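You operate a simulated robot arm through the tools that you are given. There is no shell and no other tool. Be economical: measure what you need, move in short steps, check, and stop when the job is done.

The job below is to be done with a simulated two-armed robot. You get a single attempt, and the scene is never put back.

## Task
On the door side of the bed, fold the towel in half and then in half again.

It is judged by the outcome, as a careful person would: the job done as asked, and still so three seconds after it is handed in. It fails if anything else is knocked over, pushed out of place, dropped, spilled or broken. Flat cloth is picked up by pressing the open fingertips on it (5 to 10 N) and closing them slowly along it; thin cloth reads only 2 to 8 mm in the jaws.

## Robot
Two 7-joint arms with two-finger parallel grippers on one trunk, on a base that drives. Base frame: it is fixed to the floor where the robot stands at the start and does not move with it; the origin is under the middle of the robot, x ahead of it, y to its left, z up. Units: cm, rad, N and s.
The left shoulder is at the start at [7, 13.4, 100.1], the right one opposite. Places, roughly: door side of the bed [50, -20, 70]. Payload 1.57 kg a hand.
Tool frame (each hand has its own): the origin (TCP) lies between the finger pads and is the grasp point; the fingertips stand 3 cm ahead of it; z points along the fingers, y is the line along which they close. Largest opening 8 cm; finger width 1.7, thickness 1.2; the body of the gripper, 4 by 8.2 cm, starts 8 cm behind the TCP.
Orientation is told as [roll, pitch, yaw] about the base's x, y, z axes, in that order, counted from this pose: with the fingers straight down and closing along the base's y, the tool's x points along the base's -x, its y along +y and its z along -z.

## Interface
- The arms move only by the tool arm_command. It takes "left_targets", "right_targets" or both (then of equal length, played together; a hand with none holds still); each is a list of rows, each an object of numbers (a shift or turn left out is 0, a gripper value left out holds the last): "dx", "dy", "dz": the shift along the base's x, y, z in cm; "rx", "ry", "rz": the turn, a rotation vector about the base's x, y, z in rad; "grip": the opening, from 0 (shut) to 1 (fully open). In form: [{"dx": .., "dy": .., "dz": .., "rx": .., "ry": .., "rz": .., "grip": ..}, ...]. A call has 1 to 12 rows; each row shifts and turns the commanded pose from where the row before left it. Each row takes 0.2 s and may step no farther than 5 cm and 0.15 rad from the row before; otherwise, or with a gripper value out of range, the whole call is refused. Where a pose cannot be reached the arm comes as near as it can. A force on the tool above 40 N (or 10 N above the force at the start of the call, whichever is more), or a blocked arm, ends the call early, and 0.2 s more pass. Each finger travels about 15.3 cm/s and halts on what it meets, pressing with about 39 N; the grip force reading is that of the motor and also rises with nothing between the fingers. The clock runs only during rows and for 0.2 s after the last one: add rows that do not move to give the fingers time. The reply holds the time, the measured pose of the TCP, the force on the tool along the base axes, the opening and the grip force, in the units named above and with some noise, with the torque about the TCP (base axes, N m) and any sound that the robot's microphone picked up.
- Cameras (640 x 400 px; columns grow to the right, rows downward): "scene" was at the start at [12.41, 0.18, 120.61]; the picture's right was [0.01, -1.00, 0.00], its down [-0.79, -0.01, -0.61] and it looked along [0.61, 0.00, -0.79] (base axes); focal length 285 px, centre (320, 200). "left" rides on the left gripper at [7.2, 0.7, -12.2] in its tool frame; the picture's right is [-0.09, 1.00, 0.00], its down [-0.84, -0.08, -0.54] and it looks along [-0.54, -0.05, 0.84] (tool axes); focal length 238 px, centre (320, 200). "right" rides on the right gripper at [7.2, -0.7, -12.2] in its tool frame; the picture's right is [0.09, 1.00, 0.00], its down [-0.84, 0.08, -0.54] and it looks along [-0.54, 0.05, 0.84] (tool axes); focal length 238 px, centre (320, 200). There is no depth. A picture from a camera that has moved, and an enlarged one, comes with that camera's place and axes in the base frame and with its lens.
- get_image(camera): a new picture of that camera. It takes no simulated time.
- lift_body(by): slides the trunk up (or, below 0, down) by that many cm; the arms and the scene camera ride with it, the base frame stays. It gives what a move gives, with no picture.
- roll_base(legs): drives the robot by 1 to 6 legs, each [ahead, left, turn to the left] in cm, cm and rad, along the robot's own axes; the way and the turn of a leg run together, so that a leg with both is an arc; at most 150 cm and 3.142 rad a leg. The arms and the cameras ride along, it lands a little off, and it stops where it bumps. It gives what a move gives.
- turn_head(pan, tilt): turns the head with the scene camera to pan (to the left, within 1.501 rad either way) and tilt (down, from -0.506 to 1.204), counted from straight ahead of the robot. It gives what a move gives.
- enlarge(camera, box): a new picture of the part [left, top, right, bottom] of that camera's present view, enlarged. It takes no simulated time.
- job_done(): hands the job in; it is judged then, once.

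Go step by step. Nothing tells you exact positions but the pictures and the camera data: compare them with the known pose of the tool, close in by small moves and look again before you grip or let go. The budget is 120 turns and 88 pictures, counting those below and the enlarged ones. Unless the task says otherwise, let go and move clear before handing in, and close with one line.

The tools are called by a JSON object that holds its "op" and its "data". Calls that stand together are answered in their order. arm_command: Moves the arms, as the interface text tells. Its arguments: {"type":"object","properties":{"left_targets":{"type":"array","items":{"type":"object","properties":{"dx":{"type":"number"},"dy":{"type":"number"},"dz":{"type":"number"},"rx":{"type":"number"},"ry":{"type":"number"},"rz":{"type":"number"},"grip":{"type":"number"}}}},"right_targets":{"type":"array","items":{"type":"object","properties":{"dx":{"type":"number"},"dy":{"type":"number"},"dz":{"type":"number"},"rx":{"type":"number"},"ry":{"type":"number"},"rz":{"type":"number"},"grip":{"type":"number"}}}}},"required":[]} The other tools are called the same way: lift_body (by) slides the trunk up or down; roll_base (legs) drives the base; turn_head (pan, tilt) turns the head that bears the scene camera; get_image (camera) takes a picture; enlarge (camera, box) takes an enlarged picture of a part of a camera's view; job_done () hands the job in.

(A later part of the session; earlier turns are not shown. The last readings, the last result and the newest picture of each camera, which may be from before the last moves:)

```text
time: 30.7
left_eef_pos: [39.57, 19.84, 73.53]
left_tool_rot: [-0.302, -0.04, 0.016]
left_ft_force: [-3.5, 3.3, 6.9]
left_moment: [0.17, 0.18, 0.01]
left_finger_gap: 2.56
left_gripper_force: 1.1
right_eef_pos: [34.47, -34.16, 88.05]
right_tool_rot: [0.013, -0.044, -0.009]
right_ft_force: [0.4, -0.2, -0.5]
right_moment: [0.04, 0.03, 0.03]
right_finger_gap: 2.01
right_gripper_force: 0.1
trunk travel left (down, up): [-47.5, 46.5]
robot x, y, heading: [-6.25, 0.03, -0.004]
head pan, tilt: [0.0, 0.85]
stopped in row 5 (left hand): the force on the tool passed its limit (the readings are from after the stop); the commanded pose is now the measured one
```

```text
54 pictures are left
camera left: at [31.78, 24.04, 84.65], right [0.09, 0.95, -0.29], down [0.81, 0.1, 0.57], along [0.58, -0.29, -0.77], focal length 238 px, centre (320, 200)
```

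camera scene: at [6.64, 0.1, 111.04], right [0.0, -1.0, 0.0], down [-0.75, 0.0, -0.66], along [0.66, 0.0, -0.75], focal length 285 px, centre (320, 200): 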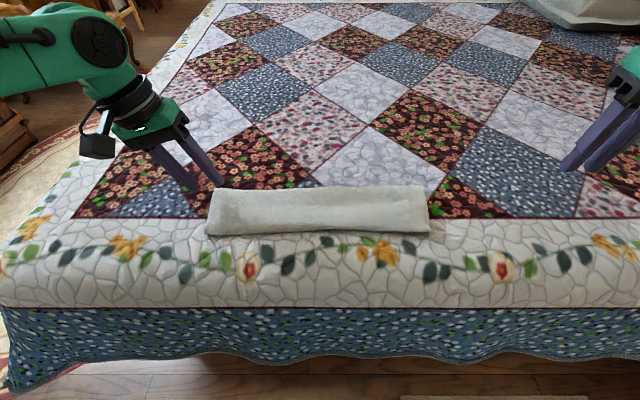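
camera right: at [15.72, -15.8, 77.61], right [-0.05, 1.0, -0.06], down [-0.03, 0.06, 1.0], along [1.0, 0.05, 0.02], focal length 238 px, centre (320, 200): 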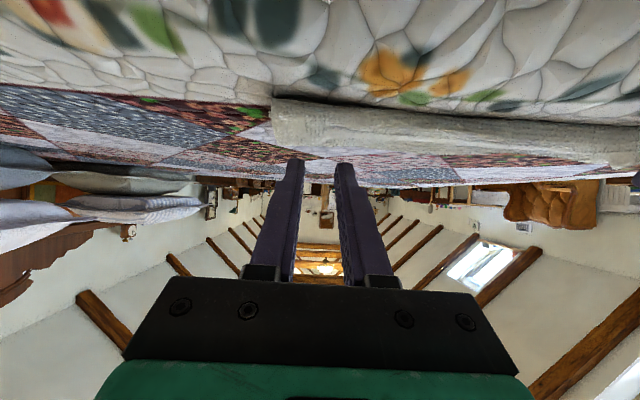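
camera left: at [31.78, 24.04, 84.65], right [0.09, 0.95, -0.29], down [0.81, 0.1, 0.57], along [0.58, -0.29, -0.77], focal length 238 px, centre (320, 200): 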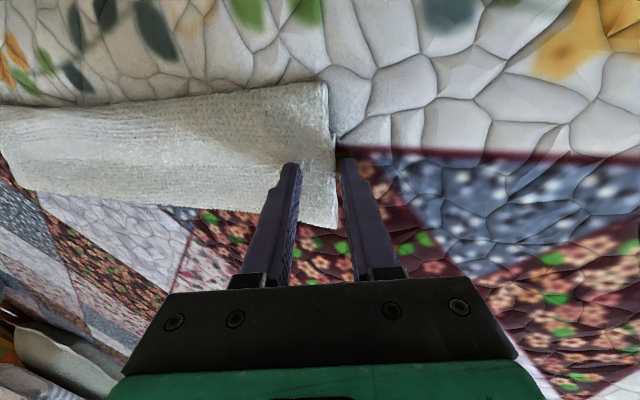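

A force spike stopped it; it's at the edge now with 2.5 cm gap. Continue closing without sinking.

{"op": "arm_command", "data": {"left_targets": [{"grip": 0.28}, {"grip": 0.24}, {"grip": 0.2}, {"grip": 0.16}, {"grip": 0.12}, {"grip": 0.08}, {"grip": 0.04}, {"grip": 0}, {}]}}

{"op": "get_image", "data": {"camera": "left"}}

```text
time: 32.7
left_eef_pos: [39.61, 19.81, 73.64]
left_tool_rot: [-0.306, -0.042, 0.015]
left_ft_force: [1.1, -1.3, 5.4]
left_moment: [-0.12, 0.0, 0.06]
left_finger_gap: 0.34
left_gripper_force: 24.6
right_eef_pos: [34.47, -34.21, 88.19]
right_tool_rot: [0.014, -0.047, -0.008]
right_ft_force: [0.5, -0.1, 0.1]
right_moment: [0.02, 0.02, 0.02]
right_finger_gap: 1.99
right_gripper_force: 0.0
trunk travel left (down, up): [-47.5, 46.5]
robot x, y, heading: [-6.56, 0.15, -0.003]
head pan, tilt: [0.0, 0.85]
```

```text
53 pictures are left
camera left: at [31.79, 24.03, 84.68], right [0.09, 0.95, -0.29], down [0.81, 0.1, 0.57], along [0.58, -0.29, -0.76], focal length 238 px, centre (320, 200)
```

left: 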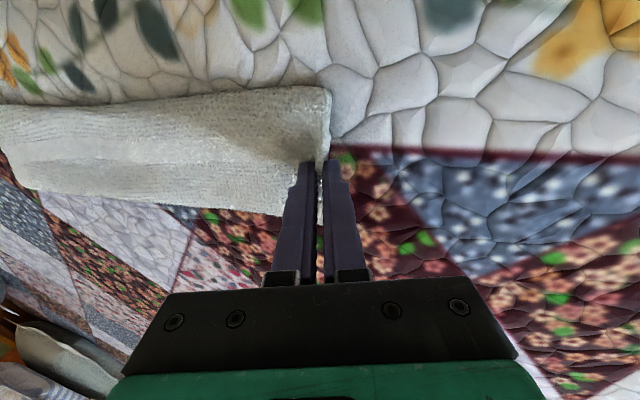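

It holds 3.4 mm. Lift slightly to see whether both layers come.

{"op": "arm_command", "data": {"left_targets": [{"dz": 1.5}, {"dz": 1.5, "dy": -0.5}, {}]}}

{"op": "get_image", "data": {"camera": "left"}}

{"op": "enlarge", "data": {"camera": "scene", "box": [140, 140, 300, 260]}}

```text
time: 33.5
left_eef_pos: [39.41, 19.3, 76.64]
left_tool_rot: [-0.306, -0.041, 0.014]
left_ft_force: [-0.3, -0.4, -0.2]
left_moment: [-0.02, 0.01, -0.01]
left_finger_gap: 0.28
left_gripper_force: 24.0
right_eef_pos: [34.48, -33.97, 88.08]
right_tool_rot: [0.012, -0.046, -0.008]
right_ft_force: [0.2, 0.0, 0.3]
right_moment: [0.0, -0.01, -0.01]
right_finger_gap: 2.0
right_gripper_force: 0.0
trunk travel left (down, up): [-47.5, 46.5]
robot x, y, heading: [-6.13, 0.2, 0.001]
head pan, tilt: [0.0, 0.85]
```

```text
52 pictures are left
camera left: at [31.73, 23.54, 87.61], right [0.09, 0.95, -0.3], down [0.81, 0.1, 0.57], along [0.58, -0.29, -0.76], focal length 238 px, centre (320, 200)
```

left: 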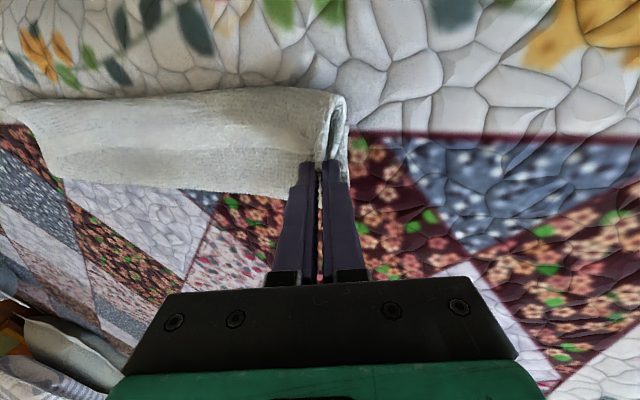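

```text
3.33 times, centred on (220, 200) of scene
camera zoom: at [6.57, 0.17, 111.05], right [0.0, -1.0, 0.0], down [-0.75, 0.0, -0.66], along [0.66, 0.0, -0.75], focal length 951 px, centre (653, 200)
```

zoom: 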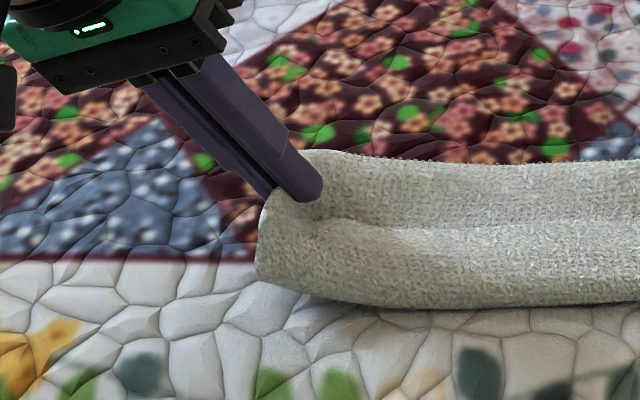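

The end rises; I'll lift a bit more and zoom in to check the layers.

{"op": "arm_command", "data": {"left_targets": [{"dz": 2, "dy": -1}, {"dz": 2, "dy": -1}, {}]}}

{"op": "enlarge", "data": {"camera": "left", "box": [240, 40, 400, 200]}}

{"op": "enlarge", "data": {"camera": "scene", "box": [170, 140, 330, 260]}}

```text
time: 34.3
left_eef_pos: [39.63, 17.3, 80.59]
left_tool_rot: [-0.306, -0.04, 0.016]
left_ft_force: [-0.9, -1.0, -0.3]
left_moment: [0.01, 0.02, 0.01]
left_finger_gap: 0.25
left_gripper_force: 24.3
right_eef_pos: [34.63, -34.07, 88.21]
right_tool_rot: [0.011, -0.045, -0.008]
right_ft_force: [0.5, 0.2, -0.3]
right_moment: [0.01, 0.0, 0.03]
right_finger_gap: 1.99
right_gripper_force: 0.0
trunk travel left (down, up): [-47.5, 46.5]
robot x, y, heading: [-6.26, 0.2, -0.0]
head pan, tilt: [0.0, 0.85]
```

```text
2.50 times, centred on (320, 120) of left
camera zoom: at [31.81, 21.58, 91.69], right [0.09, 0.95, -0.3], down [0.81, 0.1, 0.57], along [0.58, -0.29, -0.76], focal length 596 px, centre (320, 400)
```

zoom: 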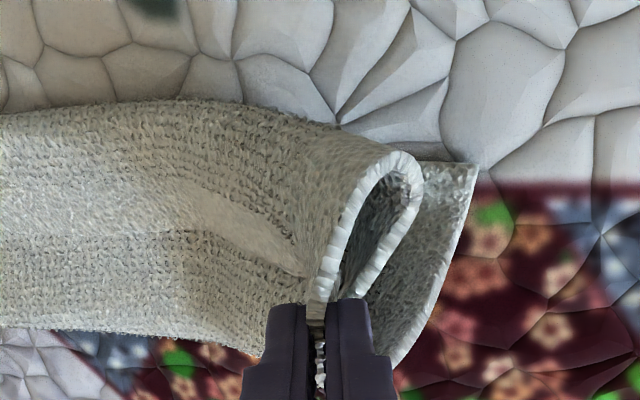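

```text
3.33 times, centred on (250, 200) of scene
camera zoom: at [6.57, 0.16, 111.05], right [0.0, -1.0, 0.0], down [-0.75, 0.0, -0.66], along [0.66, 0.0, -0.75], focal length 951 px, centre (553, 200)
```

zoom: 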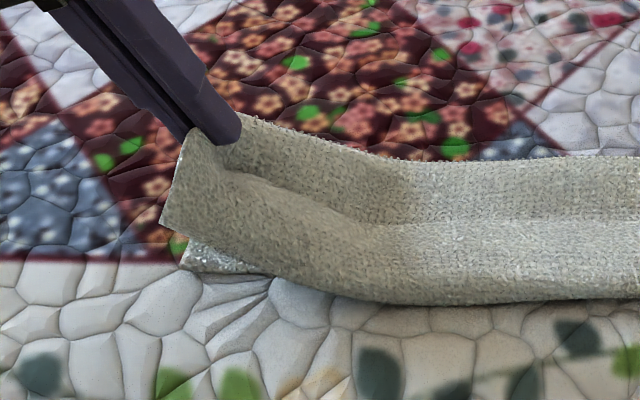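

Only the top layer came up, so I'll lay it back exactly and retry with near-vertical fingers pressing firmer on the bed outside the edge.

{"op": "arm_command", "data": {"left_targets": [{"dz": -2, "dy": 1}, {"dz": -2, "dy": 1}, {"dz": -1.5, "dy": 0.5}, {"dz": -0.9}, {"grip": 0.1}, {"grip": 0.3}, {"grip": 0.5}, {"dz": 2}, {"dz": 2}, {}]}}

{"op": "get_image", "data": {"camera": "left"}}

{"op": "enlarge", "data": {"camera": "scene", "box": [170, 140, 330, 260]}}

```text
time: 36.5
left_eef_pos: [39.53, 19.84, 78.01]
left_tool_rot: [-0.305, -0.039, 0.016]
left_ft_force: [0.2, 0.1, 0.3]
left_moment: [0.02, 0.01, -0.01]
left_finger_gap: 4.02
left_gripper_force: 0.1
right_eef_pos: [34.64, -34.13, 88.3]
right_tool_rot: [0.012, -0.046, -0.009]
right_ft_force: [-0.7, -0.7, -0.1]
right_moment: [-0.02, -0.02, 0.0]
right_finger_gap: 2.01
right_gripper_force: 0.3
trunk travel left (down, up): [-47.5, 46.5]
robot x, y, heading: [-6.16, -0.26, 0.001]
head pan, tilt: [0.0, 0.85]
```

```text
48 pictures are left
camera left: at [31.84, 24.07, 89.08], right [0.09, 0.95, -0.3], down [0.81, 0.1, 0.57], along [0.58, -0.29, -0.76], focal length 238 px, centre (320, 200)
```

left: 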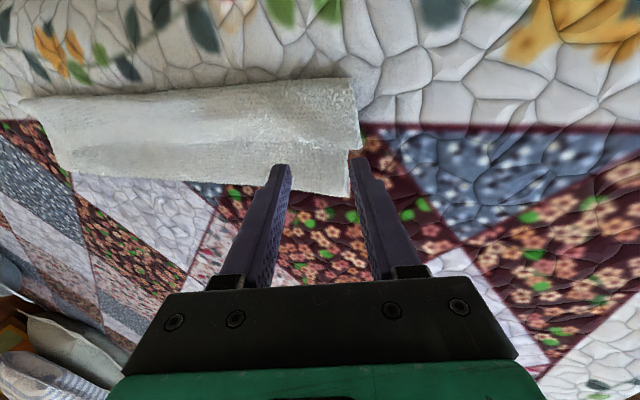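

```text
3.33 times, centred on (250, 200) of scene
camera zoom: at [6.57, 0.16, 111.05], right [0.0, -1.0, 0.0], down [-0.75, 0.0, -0.66], along [0.66, 0.0, -0.75], focal length 951 px, centre (553, 200)
```

zoom: 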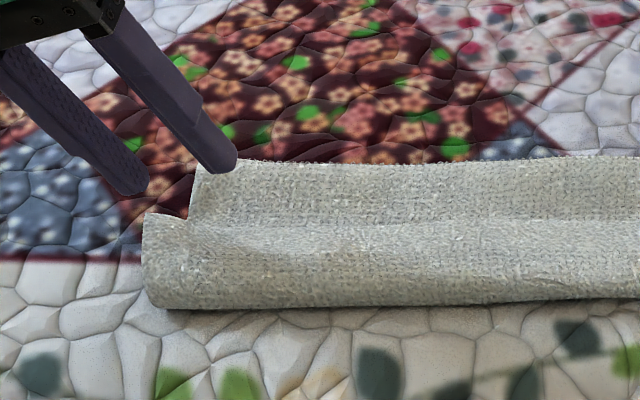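

Laid back well enough. Reduce roll, widen, and lower again with the outer finger beyond the edge.

{"op": "arm_command", "data": {"left_targets": [{"rx": 0.1, "grip": 0.62}, {"rx": 0.1}, {"dz": -2}, {"dz": -1.5}, {"dz": -0.5}, {}]}}

{"op": "get_image", "data": {"camera": "left"}}

```text
time: 37.9
left_eef_pos: [39.52, 19.76, 74.15]
left_tool_rot: [-0.105, -0.043, 0.008]
left_ft_force: [0.0, 0.0, 0.2]
left_moment: [0.03, -0.07, 0.01]
left_finger_gap: 4.95
left_gripper_force: 0.1
right_eef_pos: [34.68, -34.07, 88.12]
right_tool_rot: [0.013, -0.046, -0.008]
right_ft_force: [-0.3, 0.4, 0.5]
right_moment: [0.0, -0.04, 0.0]
right_finger_gap: 2.0
right_gripper_force: 0.1
trunk travel left (down, up): [-47.5, 46.5]
robot x, y, heading: [-6.22, 0.27, -0.002]
head pan, tilt: [0.0, 0.85]
```

```text
46 pictures are left
camera left: at [31.86, 21.71, 85.83], right [0.09, 0.99, -0.1], down [0.81, -0.01, 0.58], along [0.58, -0.13, -0.81], focal length 238 px, centre (320, 200)
```

left: 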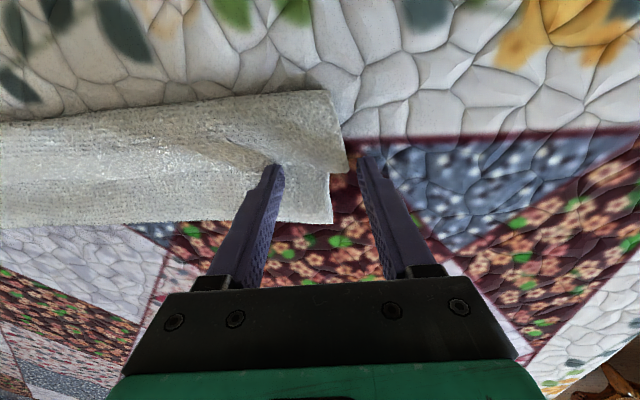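

Good placement. Press down firmly and close.

{"op": "arm_command", "data": {"left_targets": [{"dz": -0.4}, {"dz": -0.4}, {"dz": -0.2}, {}]}}

```text
time: 38.9
left_eef_pos: [39.61, 19.92, 73.4]
left_tool_rot: [-0.107, -0.046, 0.008]
left_ft_force: [2.3, 1.3, 15.4]
left_moment: [-0.48, 0.01, 0.1]
left_finger_gap: 5.03
left_gripper_force: 0.7
right_eef_pos: [34.3, -34.09, 88.21]
right_tool_rot: [0.016, -0.048, -0.008]
right_ft_force: [-0.4, 0.1, 1.1]
right_moment: [-0.02, -0.02, 0.01]
right_finger_gap: 1.98
right_gripper_force: 0.1
trunk travel left (down, up): [-47.5, 46.5]
robot x, y, heading: [-6.22, -0.21, 0.002]
head pan, tilt: [0.0, 0.85]
```

The inner finger carries the load; add a little roll so the outer finger reaches the bed.

{"op": "arm_command", "data": {"left_targets": [{"rx": -0.06}, {"rx": -0.05}, {}]}}

```text
time: 39.5
left_eef_pos: [39.43, 20.08, 73.68]
left_tool_rot: [-0.202, -0.057, 0.011]
left_ft_force: [-8.7, 6.0, 15.9]
left_moment: [0.74, 0.46, 0.26]
left_finger_gap: 5.26
left_gripper_force: 2.0
right_eef_pos: [34.21, -34.02, 88.4]
right_tool_rot: [0.014, -0.05, -0.009]
right_ft_force: [0.4, 0.3, -0.3]
right_moment: [-0.02, 0.0, 0.0]
right_finger_gap: 2.02
right_gripper_force: 0.1
trunk travel left (down, up): [-47.5, 46.5]
robot x, y, heading: [-5.76, 0.07, 0.002]
head pan, tilt: [0.0, 0.85]
stopped in row 3 (left hand): the force on the tool passed its limit (the readings are from after the stop); the commanded pose is now the measured one
```

Now the outer one presses strongly; back off slightly and close slowly.

{"op": "arm_command", "data": {"left_targets": [{"rx": 0.03, "grip": 0.6}, {"grip": 0.55}, {"grip": 0.5}, {"grip": 0.45}, {"grip": 0.4}, {"grip": 0.36}, {"grip": 0.32}, {"grip": 0.28}, {}]}}

{"op": "enlarge", "data": {"camera": "left", "box": [200, 60, 440, 260]}}

```text
time: 41.5
left_eef_pos: [39.88, 19.92, 73.58]
left_tool_rot: [-0.174, -0.054, 0.01]
left_ft_force: [2.7, 1.0, 7.9]
left_moment: [-0.12, -0.01, 0.02]
left_finger_gap: 2.32
left_gripper_force: 0.1
right_eef_pos: [34.45, -33.98, 88.25]
right_tool_rot: [0.011, -0.047, -0.008]
right_ft_force: [-0.1, -0.6, 0.1]
right_moment: [0.02, 0.04, 0.01]
right_finger_gap: 1.98
right_gripper_force: 0.0
trunk travel left (down, up): [-47.5, 46.5]
robot x, y, heading: [-5.98, -0.12, 0.001]
head pan, tilt: [0.0, 0.85]
```

```text
2.00 times, centred on (320, 160) of left
camera zoom: at [31.9, 22.72, 84.91], right [0.09, 0.98, -0.17], down [0.81, 0.03, 0.59], along [0.58, -0.19, -0.79], focal length 477 px, centre (320, 280)
```

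zoom: 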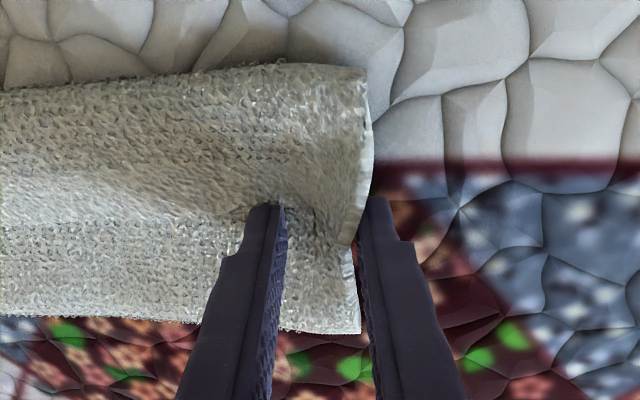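

The outer finger is at the edge of both layers. Continue closing with slight sink.

{"op": "arm_command", "data": {"left_targets": [{"rx": -0.03}, {"grip": 0.25, "dz": -0.05}, {"grip": 0.22, "dz": -0.05}, {"grip": 0.19, "dz": -0.05}, {"grip": 0.16}, {"grip": 0.13}, {"grip": 0.1}, {"grip": 0.07}, {"grip": 0.03}, {"grip": 0}, {}]}}

{"op": "enlarge", "data": {"camera": "left", "box": [200, 60, 440, 260]}}

```text
time: 43.9
left_eef_pos: [39.55, 19.72, 73.51]
left_tool_rot: [-0.202, -0.056, 0.01]
left_ft_force: [-0.1, -4.1, 22.2]
left_moment: [-0.36, 0.16, 0.07]
left_finger_gap: 0.54
left_gripper_force: 25.4
right_eef_pos: [34.41, -34.21, 88.1]
right_tool_rot: [0.013, -0.047, -0.008]
right_ft_force: [0.4, -1.4, -0.8]
right_moment: [-0.01, -0.01, 0.0]
right_finger_gap: 2.02
right_gripper_force: 0.1
trunk travel left (down, up): [-47.5, 46.5]
robot x, y, heading: [-6.22, -0.0, -0.002]
head pan, tilt: [0.0, 0.85]
```

```text
2.00 times, centred on (320, 160) of left
camera zoom: at [31.72, 22.88, 84.82], right [0.09, 0.98, -0.2], down [0.8, 0.04, 0.59], along [0.59, -0.21, -0.78], focal length 477 px, centre (320, 280)
```

zoom: 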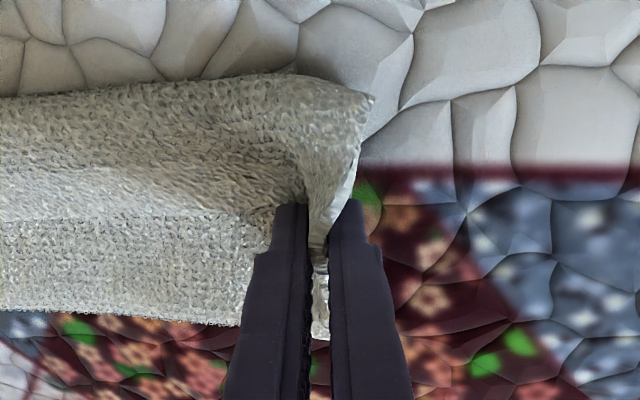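

Grip reads 5.4 mm, thicker than before. Lift and check the layers.

{"op": "arm_command", "data": {"left_targets": [{"dz": 1.5}, {"dz": 1.5, "dy": -0.5}, {"dz": 2, "dy": -1}, {}]}}

{"op": "enlarge", "data": {"camera": "left", "box": [200, 40, 440, 240]}}

{"op": "enlarge", "data": {"camera": "scene", "box": [170, 140, 330, 260]}}

```text
time: 44.9
left_eef_pos: [39.72, 18.55, 78.31]
left_tool_rot: [-0.204, -0.05, 0.014]
left_ft_force: [-0.8, 0.4, 0.4]
left_moment: [0.02, 0.02, 0.05]
left_finger_gap: 0.43
left_gripper_force: 25.2
right_eef_pos: [34.69, -34.07, 88.27]
right_tool_rot: [0.013, -0.046, -0.009]
right_ft_force: [-0.1, -0.7, 0.6]
right_moment: [0.0, 0.02, 0.02]
right_finger_gap: 2.0
right_gripper_force: 0.1
trunk travel left (down, up): [-47.5, 46.5]
robot x, y, heading: [-6.47, 0.02, 0.0]
head pan, tilt: [0.0, 0.85]
```

```text
2.00 times, centred on (320, 140) of left
camera zoom: at [31.91, 21.61, 89.64], right [0.09, 0.98, -0.2], down [0.81, 0.04, 0.59], along [0.58, -0.21, -0.78], focal length 477 px, centre (320, 320)
```

zoom: 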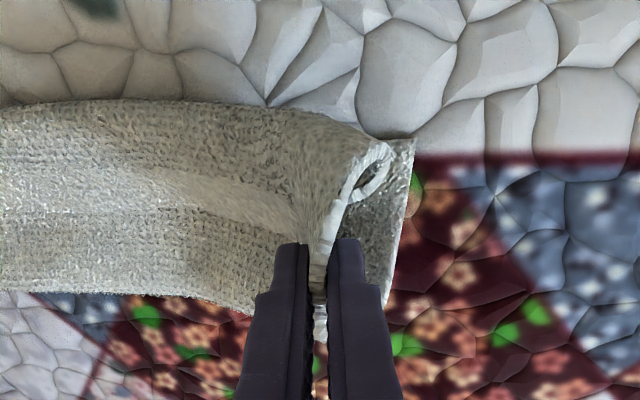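

```text
3.33 times, centred on (250, 200) of scene
camera zoom: at [6.58, 0.2, 111.05], right [0.0, -1.0, 0.0], down [-0.75, 0.0, -0.66], along [0.66, 0.0, -0.75], focal length 951 px, centre (553, 200)
```

zoom: 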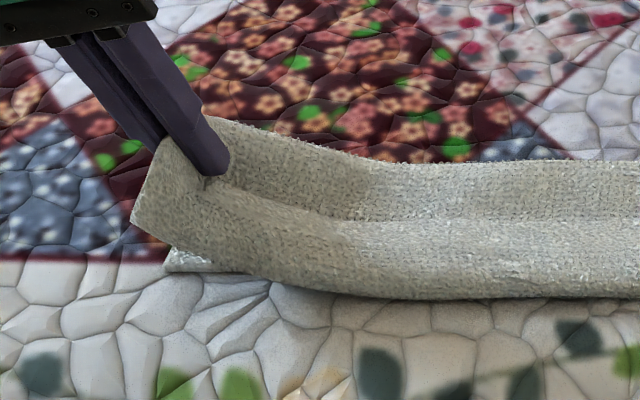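

The top layer is held at its end; the under layer is still joined to it along the far crease and at the fold line, so it must follow the flip. I'll clear the right hand further, then carry the end slowly in an arc to the right.

{"op": "arm_command", "data": {"left_targets": [{"dz": 2, "dy": -0.5}, {"dz": 2, "dy": -1}, {"dz": 1.5, "dy": -1.5}, {"dz": 1.5, "dy": -2}, {"dz": 1, "dy": -2}, {"dz": 1, "dy": -2}, {"dz": 0.5, "dy": -2, "rx": 0.1}, {"dy": -2, "rx": 0.1}, {}], "right_targets": [{"dy": -3}, {"dy": -3}, {"dy": -3}, {}, {}, {}, {}, {}, {}]}}

{"op": "get_image", "data": {"camera": "scene"}}

```text
time: 46.9
left_eef_pos: [39.87, 7.64, 87.81]
left_tool_rot: [-0.106, -0.053, 0.007]
left_ft_force: [-0.9, 1.0, -1.0]
left_moment: [-0.01, 0.01, 0.0]
left_finger_gap: 0.42
left_gripper_force: 24.8
left hand out of reach, approached as far as the arm can: row 8
right_eef_pos: [33.23, -37.35, 87.26]
right_tool_rot: [0.013, -0.046, -0.01]
right_ft_force: [-0.6, 0.1, 0.6]
right_moment: [0.02, 0.0, 0.02]
right_finger_gap: 2.01
right_gripper_force: 0.0
right hand out of reach, approached as far as the arm can: row 2, 3
trunk travel left (down, up): [-47.5, 46.5]
robot x, y, heading: [-6.15, 0.54, 0.0]
head pan, tilt: [0.0, 0.85]
```

```text
41 pictures are left
camera scene: at [6.61, 0.16, 111.04], right [0.0, -1.0, 0.0], down [-0.75, 0.0, -0.66], along [0.66, 0.0, -0.75], focal length 285 px, centre (320, 200)
```

scene: 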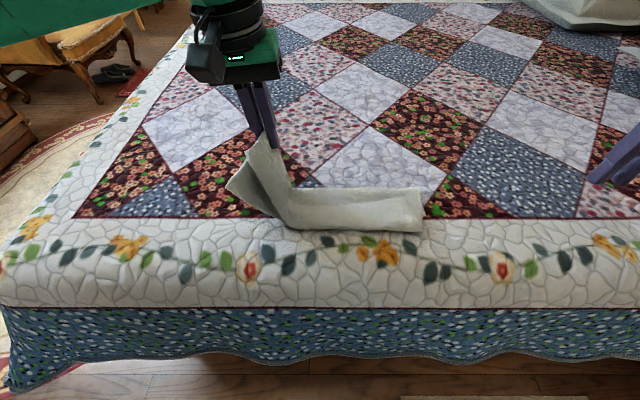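

Both layers are rising together nicely. The arm nears a limit with the low trunk, so I'll lower the hand a bit and raise the trunk to compensate.

{"op": "arm_command", "data": {"left_targets": [{"dz": -2, "dy": -1}, {"dz": -2, "dy": -2}, {}]}}

{"op": "lift_body", "data": {"by": 6}}

{"op": "arm_command", "data": {"left_targets": [{"dz": -1, "dy": -2}, {"dz": -1, "dy": -2}, {"dy": -2}, {"dy": -2, "dz": -1}, {}]}}

{"op": "get_image", "data": {"camera": "scene"}}

```text
time: 47.7
left_eef_pos: [39.48, 5.54, 84.32]
left_tool_rot: [-0.107, -0.055, 0.006]
left_ft_force: [-0.5, -0.1, -0.8]
left_moment: [-0.07, 0.03, 0.03]
left_finger_gap: 0.43
left_gripper_force: 25.3
left hand out of reach, approached as far as the arm can: row 2
right_eef_pos: [33.1, -37.38, 87.29]
right_tool_rot: [0.013, -0.045, -0.011]
right_ft_force: [-0.7, 0.0, 0.0]
right_moment: [0.03, -0.02, 0.01]
right_finger_gap: 2.01
right_gripper_force: 0.0
trunk travel left (down, up): [-47.5, 46.5]
robot x, y, heading: [-6.03, 0.06, 0.001]
head pan, tilt: [0.0, 0.85]
```

```text
time: 48.7
left_eef_pos: [39.57, 5.43, 90.4]
left_tool_rot: [-0.107, -0.053, 0.008]
left_ft_force: [0.0, 0.2, -0.2]
left_moment: [-0.05, 0.01, 0.0]
left_finger_gap: 0.43
left_gripper_force: 25.2
right_eef_pos: [32.99, -37.47, 93.2]
right_tool_rot: [0.013, -0.045, -0.009]
right_ft_force: [-0.5, -0.7, 0.1]
right_moment: [-0.02, 0.02, -0.03]
right_finger_gap: 1.99
right_gripper_force: 0.0
trunk travel left (down, up): [-53.5, 40.5]
robot x, y, heading: [-6.15, 0.02, -0.001]
head pan, tilt: [0.0, 0.85]
```

```text
time: 49.9
left_eef_pos: [38.23, 4.2, 88.51]
left_tool_rot: [-0.11, -0.056, 0.009]
left_ft_force: [-0.3, -0.5, 0.2]
left_moment: [-0.05, 0.01, 0.0]
left_finger_gap: 0.43
left_gripper_force: 24.4
left hand out of reach, approached as far as the arm can: row 1, 2, 3, 4
right_eef_pos: [33.11, -37.42, 93.28]
right_tool_rot: [0.013, -0.045, -0.01]
right_ft_force: [1.0, -0.1, 0.3]
right_moment: [-0.02, 0.02, -0.02]
right_finger_gap: 2.02
right_gripper_force: 0.1
trunk travel left (down, up): [-53.5, 40.5]
robot x, y, heading: [-6.03, 0.25, 0.002]
head pan, tilt: [0.0, 0.85]
```

```text
40 pictures are left
camera scene: at [6.58, 0.19, 117.05], right [0.0, -1.0, 0.0], down [-0.75, 0.0, -0.66], along [0.66, 0.0, -0.75], focal length 285 px, centre (320, 200)
```

scene: 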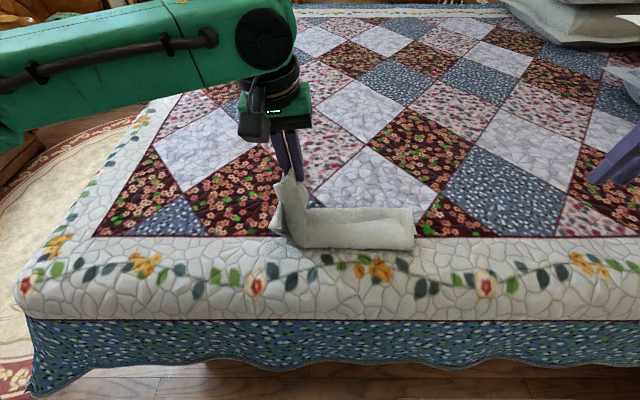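

The left hand can't cross further right with its present yaw; I'll test whether turning the wrist clockwise frees it.

{"op": "arm_command", "data": {"left_targets": [{"rz": -0.12}, {"rz": -0.12}, {"rz": -0.12, "dy": -1}, {"dy": -2}, {"dy": -2}, {}]}}

```text
time: 51.3
left_eef_pos: [36.49, 3.18, 88.06]
left_tool_rot: [-0.109, -0.056, -0.352]
left_ft_force: [0.3, 0.2, 0.2]
left_moment: [0.0, 0.0, 0.02]
left_finger_gap: 0.43
left_gripper_force: 24.6
left hand out of reach, approached as far as the arm can: row 3, 4, 5
right_eef_pos: [33.09, -37.43, 93.33]
right_tool_rot: [0.013, -0.046, -0.01]
right_ft_force: [0.0, -0.2, -0.3]
right_moment: [-0.02, 0.03, -0.01]
right_finger_gap: 2.01
right_gripper_force: 0.0
trunk travel left (down, up): [-53.5, 40.5]
robot x, y, heading: [-6.47, 0.36, -0.003]
head pan, tilt: [0.0, 0.85]
```

Still limited, so either turn/shift the base or hand over to the right hand. I'll look at the floor by the base to see whether shifting right is safe.

{"op": "turn_head", "data": {"pan": -0.9, "tilt": 1.0}}

{"op": "get_image", "data": {"camera": "scene"}}

{"op": "turn_head", "data": {"pan": 0, "tilt": 0.9}}

{"op": "get_image", "data": {"camera": "scene"}}

```text
time: 52.5
left_eef_pos: [36.39, 3.35, 87.96]
left_tool_rot: [-0.109, -0.054, -0.351]
left_ft_force: [0.6, -0.6, 0.2]
left_moment: [0.02, 0.0, 0.04]
left_finger_gap: 0.44
left_gripper_force: 24.6
right_eef_pos: [33.09, -37.46, 93.23]
right_tool_rot: [0.012, -0.045, -0.01]
right_ft_force: [0.8, -0.1, 0.3]
right_moment: [0.01, -0.01, 0.02]
right_finger_gap: 2.0
right_gripper_force: 0.1
trunk travel left (down, up): [-53.5, 40.5]
robot x, y, heading: [-6.13, 0.28, 0.001]
head pan, tilt: [-0.901, 1.0]
```

```text
39 pictures are left
camera scene: at [3.09, -5.28, 115.94], right [-0.78, -0.62, 0.0], down [-0.52, 0.66, -0.54], along [0.34, -0.42, -0.84], focal length 285 px, centre (320, 200)
```

scene: 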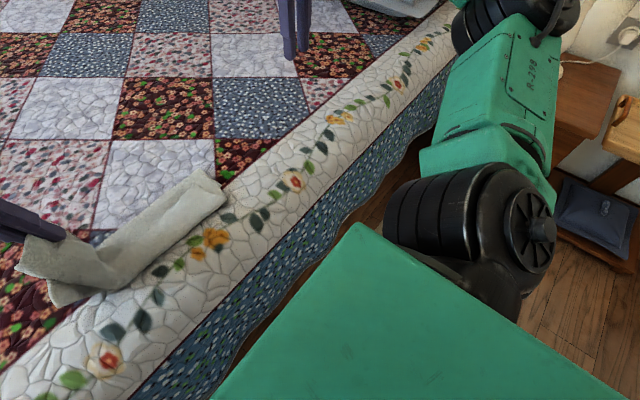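

```text
time: 53.7
left_eef_pos: [36.45, 3.22, 87.91]
left_tool_rot: [-0.108, -0.056, -0.351]
left_ft_force: [0.2, 0.1, 0.0]
left_moment: [0.01, 0.02, 0.06]
left_finger_gap: 0.41
left_gripper_force: 24.6
right_eef_pos: [33.09, -37.32, 93.2]
right_tool_rot: [0.012, -0.046, -0.009]
right_ft_force: [-0.1, 0.3, 0.4]
right_moment: [0.01, -0.01, 0.02]
right_finger_gap: 1.99
right_gripper_force: 0.0
trunk travel left (down, up): [-53.5, 40.5]
robot x, y, heading: [-6.23, 0.05, 0.003]
head pan, tilt: [0.0, 0.901]
```

```text
38 pictures are left
camera scene: at [6.3, 0.16, 116.66], right [0.0, -1.0, 0.0], down [-0.78, 0.0, -0.62], along [0.62, 0.0, -0.78], focal length 285 px, centre (320, 200)
```

scene: 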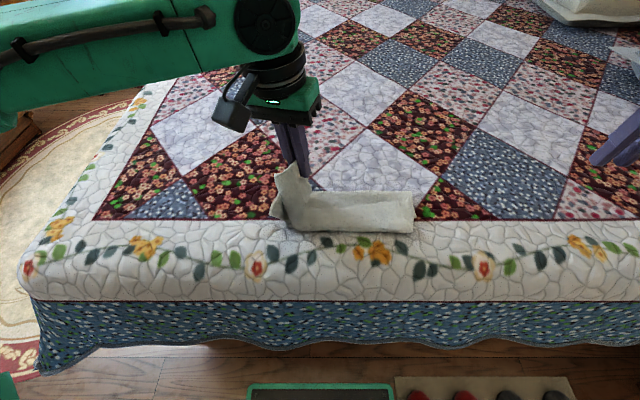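

Slippers sit right beside the base, so I must not shift right. Better: lay the end back, shift the base left (free floor), and carry the end with the right hand instead. First I lay it back along the same arc.

{"op": "arm_command", "data": {"left_targets": [{"rz": 0.12, "dx": 1, "dy": 1}, {"rz": 0.12, "dx": 1, "dy": 1}, {"rz": 0.11, "dx": 1, "dy": 2}, {"dy": 3, "dz": -1}, {"dy": 3, "dz": -2}, {"dy": 2, "dz": -2.5}, {"dy": 2, "dz": -3}, {"dy": 1.5, "dz": -3}, {"dy": 1, "dz": -1.7}, {}]}}

{"op": "turn_head", "data": {"pan": 0.9, "tilt": 0.9}}

{"op": "get_image", "data": {"camera": "scene"}}

```text
time: 55.9
left_eef_pos: [39.51, 19.62, 74.89]
left_tool_rot: [-0.106, -0.054, -0.004]
left_ft_force: [-0.6, 0.4, 0.2]
left_moment: [-0.03, -0.01, -0.07]
left_finger_gap: 0.39
left_gripper_force: 25.3
right_eef_pos: [33.09, -37.38, 93.31]
right_tool_rot: [0.012, -0.046, -0.012]
right_ft_force: [-0.1, 0.2, -0.3]
right_moment: [0.01, -0.01, -0.04]
right_finger_gap: 2.03
right_gripper_force: 0.1
trunk travel left (down, up): [-53.5, 40.5]
robot x, y, heading: [-5.81, -0.16, 0.001]
head pan, tilt: [0.0, 0.901]
```

```text
time: 57.1
left_eef_pos: [39.55, 19.55, 74.91]
left_tool_rot: [-0.106, -0.055, -0.004]
left_ft_force: [-0.3, -1.1, 0.7]
left_moment: [-0.05, -0.02, -0.02]
left_finger_gap: 0.41
left_gripper_force: 24.4
right_eef_pos: [33.13, -37.43, 93.17]
right_tool_rot: [0.012, -0.045, -0.011]
right_ft_force: [0.9, 0.1, -0.4]
right_moment: [0.0, -0.01, 0.01]
right_finger_gap: 1.98
right_gripper_force: 0.1
trunk travel left (down, up): [-53.5, 40.5]
robot x, y, heading: [-6.4, -0.06, -0.001]
head pan, tilt: [0.901, 0.901]
```

```text
37 pictures are left
camera scene: at [3.45, 6.08, 116.66], right [0.78, -0.62, 0.0], down [-0.49, -0.61, -0.62], along [0.39, 0.49, -0.78], focal length 285 px, centre (320, 200)
```

scene: 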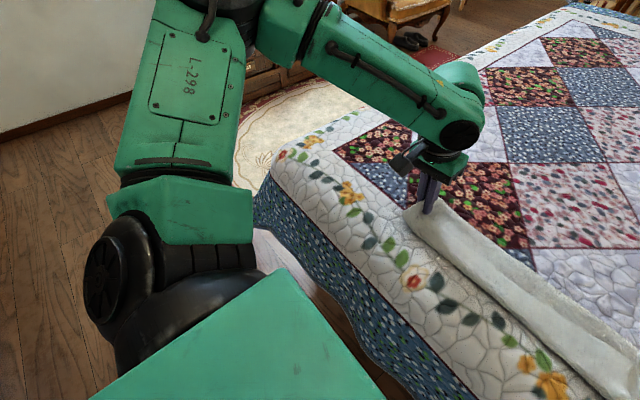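

The left floor is clear. Release the end, raise the left hand and view the strip.

{"op": "arm_command", "data": {"left_targets": [{"dz": -0.8}, {"grip": 0.1}, {"grip": 0.3}, {"grip": 0.5}, {"dz": 2}, {"dz": 3}, {"dz": 4}, {"dy": 4}, {"dy": 4, "dz": 2}, {}]}}

{"op": "turn_head", "data": {"pan": 0, "tilt": 0.85}}

{"op": "enlarge", "data": {"camera": "scene", "box": [180, 130, 440, 292]}}

```text
time: 59.3
left_eef_pos: [39.28, 27.66, 85.15]
left_tool_rot: [-0.106, -0.055, -0.004]
left_ft_force: [0.7, 0.5, -0.3]
left_moment: [-0.02, -0.02, -0.02]
left_finger_gap: 4.0
left_gripper_force: 0.1
right_eef_pos: [33.13, -37.46, 93.25]
right_tool_rot: [0.012, -0.045, -0.01]
right_ft_force: [-0.5, -0.1, -0.4]
right_moment: [-0.01, 0.01, 0.01]
right_finger_gap: 2.01
right_gripper_force: 0.0
trunk travel left (down, up): [-53.5, 40.5]
robot x, y, heading: [-5.92, 0.17, 0.003]
head pan, tilt: [0.901, 0.901]
```

```text
time: 60.5
left_eef_pos: [39.34, 27.74, 85.06]
left_tool_rot: [-0.108, -0.054, -0.003]
left_ft_force: [-0.8, -0.3, -0.1]
left_moment: [0.01, 0.0, 0.0]
left_finger_gap: 4.0
left_gripper_force: 0.1
right_eef_pos: [33.19, -37.38, 93.42]
right_tool_rot: [0.012, -0.045, -0.011]
right_ft_force: [-1.3, 1.2, -0.6]
right_moment: [0.02, 0.0, -0.03]
right_finger_gap: 2.0
right_gripper_force: 0.1
trunk travel left (down, up): [-53.5, 40.5]
robot x, y, heading: [-6.12, -0.07, 0.001]
head pan, tilt: [0.0, 0.85]
```

```text
2.46 times, centred on (310, 211) of scene
camera zoom: at [6.57, 0.19, 117.05], right [0.0, -1.0, 0.0], down [-0.75, 0.0, -0.66], along [0.66, 0.0, -0.75], focal length 702 px, centre (345, 173)
```

zoom: 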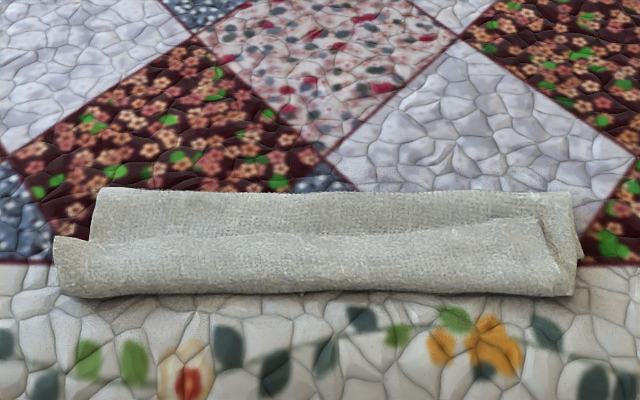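

The strip is intact (left end y≈21.8, right end ≈ −18.5). Now shift the base 25 cm left so the right hand can carry the left end all the way over.

{"op": "roll_base", "data": {"legs": [[0, 25, 0]]}}

{"op": "arm_command", "data": {"right_targets": [{"dx": 1, "dy": 4}, {"dx": 1, "dy": 4}, {"dx": 1, "dy": 4, "rx": -0.1}, {"dx": 1, "dy": 4, "rx": -0.1}, {"dx": 1, "dy": 4}, {"dy": 4}, {"dy": 4}, {"dy": 4}, {"dz": -4}, {"dz": -4}, {}]}}

{"op": "get_image", "data": {"camera": "scene"}}

{"op": "get_image", "data": {"camera": "right"}}

```text
time: 62.3
left_eef_pos: [39.44, 52.23, 85.13]
left_tool_rot: [-0.108, -0.054, -0.008]
left_ft_force: [-0.2, -0.1, -0.5]
left_moment: [0.0, 0.02, 0.02]
left_finger_gap: 4.01
left_gripper_force: 0.0
right_eef_pos: [32.94, -12.86, 93.33]
right_tool_rot: [0.012, -0.047, -0.017]
right_ft_force: [-0.3, 0.3, -0.2]
right_moment: [-0.01, -0.01, 0.05]
right_finger_gap: 2.0
right_gripper_force: 0.0
trunk travel left (down, up): [-53.5, 40.5]
robot x, y, heading: [-6.33, 24.97, -0.008]
head pan, tilt: [0.0, 0.85]
```

```text
time: 64.7
left_eef_pos: [39.56, 52.15, 85.16]
left_tool_rot: [-0.107, -0.055, -0.006]
left_ft_force: [-0.3, -0.3, -0.3]
left_moment: [0.01, 0.02, 0.01]
left_finger_gap: 3.98
left_gripper_force: 0.2
right_eef_pos: [38.09, 19.08, 85.29]
right_tool_rot: [-0.191, -0.05, -0.006]
right_ft_force: [0.8, -0.3, -0.2]
right_moment: [0.02, 0.0, 0.0]
right_finger_gap: 1.99
right_gripper_force: 0.1
trunk travel left (down, up): [-53.5, 40.5]
robot x, y, heading: [-6.24, 24.85, -0.003]
head pan, tilt: [0.0, 0.85]
```

```text
35 pictures are left
camera scene: at [6.6, 24.81, 117.06], right [0.0, -1.0, 0.0], down [-0.75, 0.0, -0.66], along [0.66, 0.0, -0.75], focal length 285 px, centre (320, 200)
```

scene: 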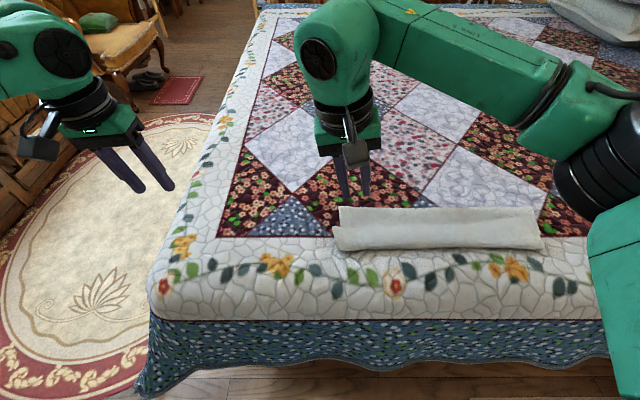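

```text
34 pictures are left
camera right: at [30.31, 20.61, 96.94], right [-0.08, 0.98, -0.19], down [0.81, 0.17, 0.56], along [0.58, -0.11, -0.81], focal length 238 px, centre (320, 200)
```

right: 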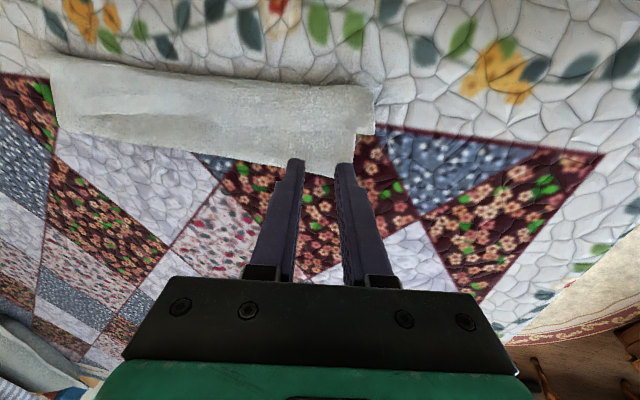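

Right hand is positioned over the left end. Align (outer finger beyond y≈22.5) and lower close to the surface.

{"op": "arm_command", "data": {"right_targets": [{"dx": 0.6, "dy": 1.8, "grip": 0.64}, {"dz": -4}, {"dz": -4}, {"dz": -2.6}, {}]}}

{"op": "get_image", "data": {"camera": "right"}}

```text
time: 65.9
left_eef_pos: [39.47, 52.21, 85.04]
left_tool_rot: [-0.107, -0.054, -0.008]
left_ft_force: [-0.1, 0.1, 0.3]
left_moment: [0.01, 0.03, 0.01]
left_finger_gap: 4.01
left_gripper_force: 0.1
right_eef_pos: [38.72, 20.86, 74.6]
right_tool_rot: [-0.188, -0.047, -0.01]
right_ft_force: [-0.1, 0.4, 0.5]
right_moment: [-0.04, -0.01, -0.02]
right_finger_gap: 5.11
right_gripper_force: 0.0
trunk travel left (down, up): [-53.5, 40.5]
robot x, y, heading: [-5.75, 24.55, -0.01]
head pan, tilt: [0.0, 0.85]
```

```text
33 pictures are left
camera right: at [30.82, 22.42, 86.25], right [-0.08, 0.98, -0.19], down [0.81, 0.17, 0.56], along [0.58, -0.11, -0.81], focal length 238 px, centre (320, 200)
```

right: 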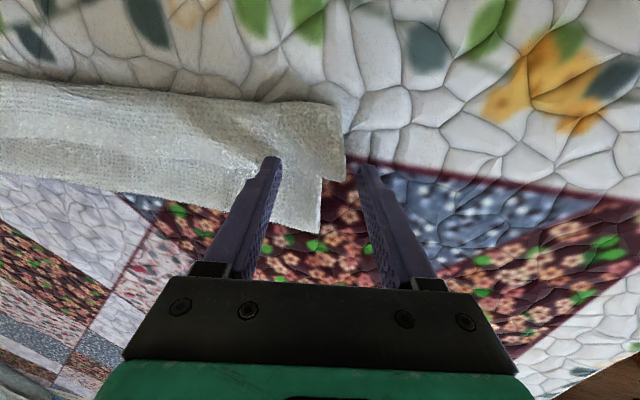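

Aligned. Press down and start closing.

{"op": "arm_command", "data": {"right_targets": [{"dz": -0.5}, {"dz": -0.4}, {"dz": -0.1}, {}]}}

```text
time: 66.9
left_eef_pos: [39.55, 52.11, 85.15]
left_tool_rot: [-0.106, -0.054, -0.008]
left_ft_force: [1.0, -0.6, -0.8]
left_moment: [-0.04, -0.01, -0.02]
left_finger_gap: 4.02
left_gripper_force: 0.0
right_eef_pos: [38.53, 20.81, 73.59]
right_tool_rot: [-0.188, -0.05, -0.008]
right_ft_force: [2.0, -1.0, 4.8]
right_moment: [0.08, -0.05, -0.06]
right_finger_gap: 5.12
right_gripper_force: 0.0
trunk travel left (down, up): [-53.5, 40.5]
robot x, y, heading: [-5.71, 24.87, -0.003]
head pan, tilt: [0.0, 0.85]
```

{"op": "arm_command", "data": {"right_targets": [{"dz": -0.1}, {"grip": 0.57}, {"grip": 0.5}, {"grip": 0.43, "dz": -0.05}, {"grip": 0.37}, {"grip": 0.31, "dz": -0.1}, {"grip": 0.26}, {"grip": 0.21, "dz": -0.1}, {"grip": 0.16}, {"grip": 0.1}, {"grip": 0.04}, {"grip": 0}]}}

{"op": "enlarge", "data": {"camera": "right", "box": [200, 60, 440, 260]}}

```text
time: 69.5
left_eef_pos: [39.15, 52.11, 85.35]
left_tool_rot: [-0.106, -0.056, -0.01]
left_ft_force: [0.4, -0.2, -0.2]
left_moment: [0.02, -0.03, 0.01]
left_finger_gap: 4.01
left_gripper_force: 0.1
right_eef_pos: [38.59, 20.83, 73.55]
right_tool_rot: [-0.188, -0.053, -0.009]
right_ft_force: [3.6, -4.6, 32.8]
right_moment: [-0.44, -0.06, 0.03]
right_finger_gap: 0.71
right_gripper_force: 26.9
trunk travel left (down, up): [-53.5, 40.5]
robot x, y, heading: [-6.14, 24.77, -0.004]
head pan, tilt: [0.0, 0.85]
```

```text
2.00 times, centred on (320, 160) of right
camera zoom: at [30.62, 22.34, 85.24], right [-0.07, 0.98, -0.19], down [0.81, 0.17, 0.56], along [0.58, -0.11, -0.8], focal length 477 px, centre (320, 280)
```

zoom: 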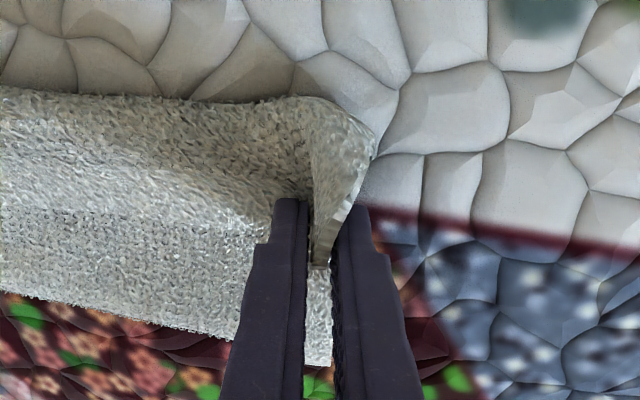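

Grip reads 7.1 mm — thicker, perhaps both layers. Lift a little and check.

{"op": "arm_command", "data": {"right_targets": [{"dz": 1}, {"dz": 1.5, "dy": -0.5}, {"dz": 2, "dy": -1}, {}]}}

{"op": "enlarge", "data": {"camera": "right", "box": [200, 40, 440, 240]}}

```text
time: 70.5
left_eef_pos: [39.54, 52.14, 85.02]
left_tool_rot: [-0.105, -0.054, -0.008]
left_ft_force: [-0.4, -0.8, -0.9]
left_moment: [-0.03, 0.02, 0.01]
left_finger_gap: 4.03
left_gripper_force: 0.1
right_eef_pos: [38.48, 19.38, 77.95]
right_tool_rot: [-0.188, -0.047, -0.006]
right_ft_force: [-1.2, -0.2, -0.7]
right_moment: [0.01, -0.01, 0.0]
right_finger_gap: 0.41
right_gripper_force: 24.7
trunk travel left (down, up): [-53.5, 40.5]
robot x, y, heading: [-6.3, 24.63, -0.004]
head pan, tilt: [0.0, 0.85]
```

```text
2.00 times, centred on (320, 140) of right
camera zoom: at [30.78, 20.94, 89.67], right [-0.08, 0.98, -0.19], down [0.81, 0.17, 0.56], along [0.58, -0.11, -0.81], focal length 477 px, centre (320, 320)
```

zoom: 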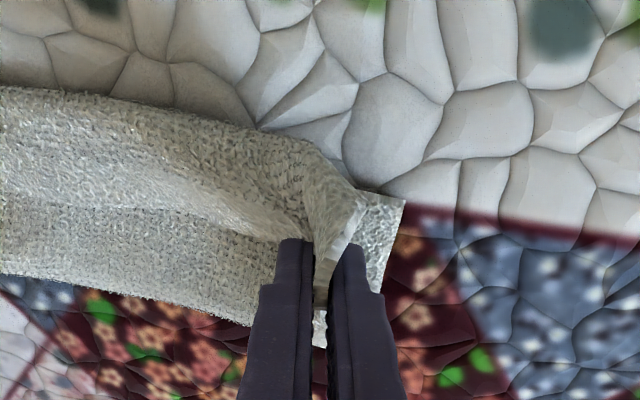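

Top layer held with the under layer joined at the crease, as before when both stood up together. Carry it up the arc toward the middle.

{"op": "arm_command", "data": {"right_targets": [{"dz": 2, "dy": -0.5}, {"dz": 2, "dy": -1}, {"dz": 1.5, "dy": -1.5}, {"dz": 1.5, "dy": -2}, {"dz": 1, "dy": -2}, {"dz": 1, "dy": -2}, {"dz": 0.7, "dy": -2, "rx": 0.05}, {"dz": 0.5, "dy": -2, "rx": 0.05}, {"dy": -2, "rx": 0.05}, {"dy": -2, "rx": 0.05}, {"dy": -2, "rx": 0.05}, {}]}}

{"op": "get_image", "data": {"camera": "scene"}}

```text
time: 73.1
left_eef_pos: [39.45, 52.25, 85.02]
left_tool_rot: [-0.109, -0.055, -0.007]
left_ft_force: [0.4, -0.1, 0.9]
left_moment: [0.02, -0.03, 0.04]
left_finger_gap: 3.99
left_gripper_force: 0.1
right_eef_pos: [38.63, 0.39, 87.97]
right_tool_rot: [0.063, -0.045, -0.019]
right_ft_force: [0.9, 0.1, -0.5]
right_moment: [-0.04, -0.02, -0.01]
right_finger_gap: 0.43
right_gripper_force: 25.2
trunk travel left (down, up): [-53.5, 40.5]
robot x, y, heading: [-5.84, 24.55, -0.01]
head pan, tilt: [0.0, 0.85]
```

```text
30 pictures are left
camera scene: at [6.65, 24.86, 117.05], right [-0.01, -1.0, 0.0], down [-0.75, 0.0, -0.66], along [0.66, 0.0, -0.75], focal length 285 px, centre (320, 200)
```

scene: 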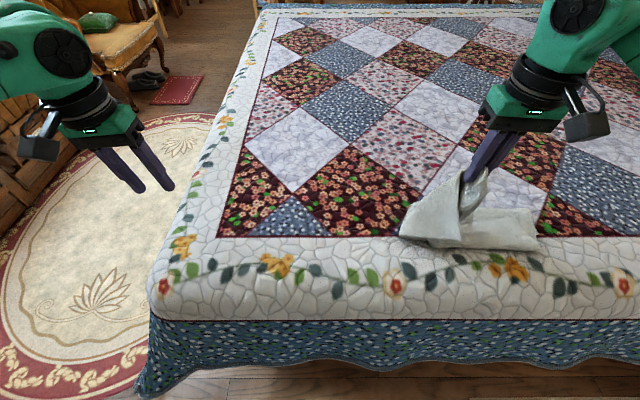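

The under layer trails a bit but follows. Continue over to the right, descending in an arc.

{"op": "arm_command", "data": {"right_targets": [{"dy": -2, "rx": 0.03}, {"dy": -2, "rx": 0.03}, {"dy": -2, "rx": 0.03}, {"dy": -2, "dz": -0.5, "rx": 0.03}, {"dy": -2, "dz": -1, "rx": 0.03}, {"dy": -2, "dz": -1}, {}]}}

{"op": "enlarge", "data": {"camera": "scene", "box": [370, 110, 610, 290]}}

```text
time: 74.7
left_eef_pos: [39.5, 52.15, 85.16]
left_tool_rot: [-0.107, -0.054, -0.008]
left_ft_force: [-0.4, -0.2, -0.1]
left_moment: [0.02, 0.0, 0.01]
left_finger_gap: 3.99
left_gripper_force: 0.1
right_eef_pos: [37.81, -10.07, 85.6]
right_tool_rot: [0.21, -0.041, -0.031]
right_ft_force: [-0.9, -0.5, -0.4]
right_moment: [-0.06, -0.03, -0.01]
right_finger_gap: 0.42
right_gripper_force: 24.8
right hand out of reach, approached as far as the arm can: row 6
trunk travel left (down, up): [-53.5, 40.5]
robot x, y, heading: [-6.48, 24.52, -0.003]
head pan, tilt: [0.0, 0.85]
```

```text
2.22 times, centred on (490, 200) of scene
camera zoom: at [6.65, 24.81, 117.05], right [-0.01, -1.0, 0.0], down [-0.75, 0.0, -0.66], along [0.66, 0.0, -0.75], focal length 634 px, centre (-58, 200)
```

zoom: 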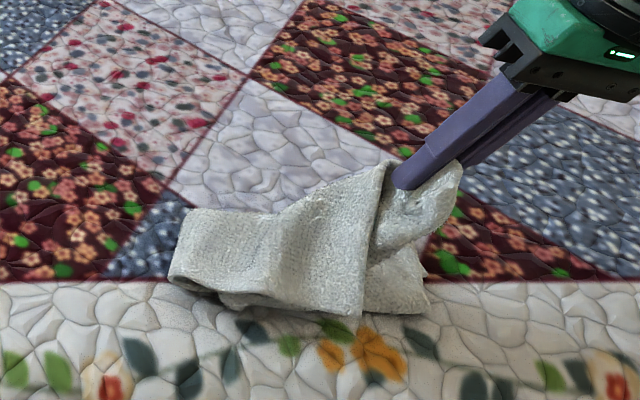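

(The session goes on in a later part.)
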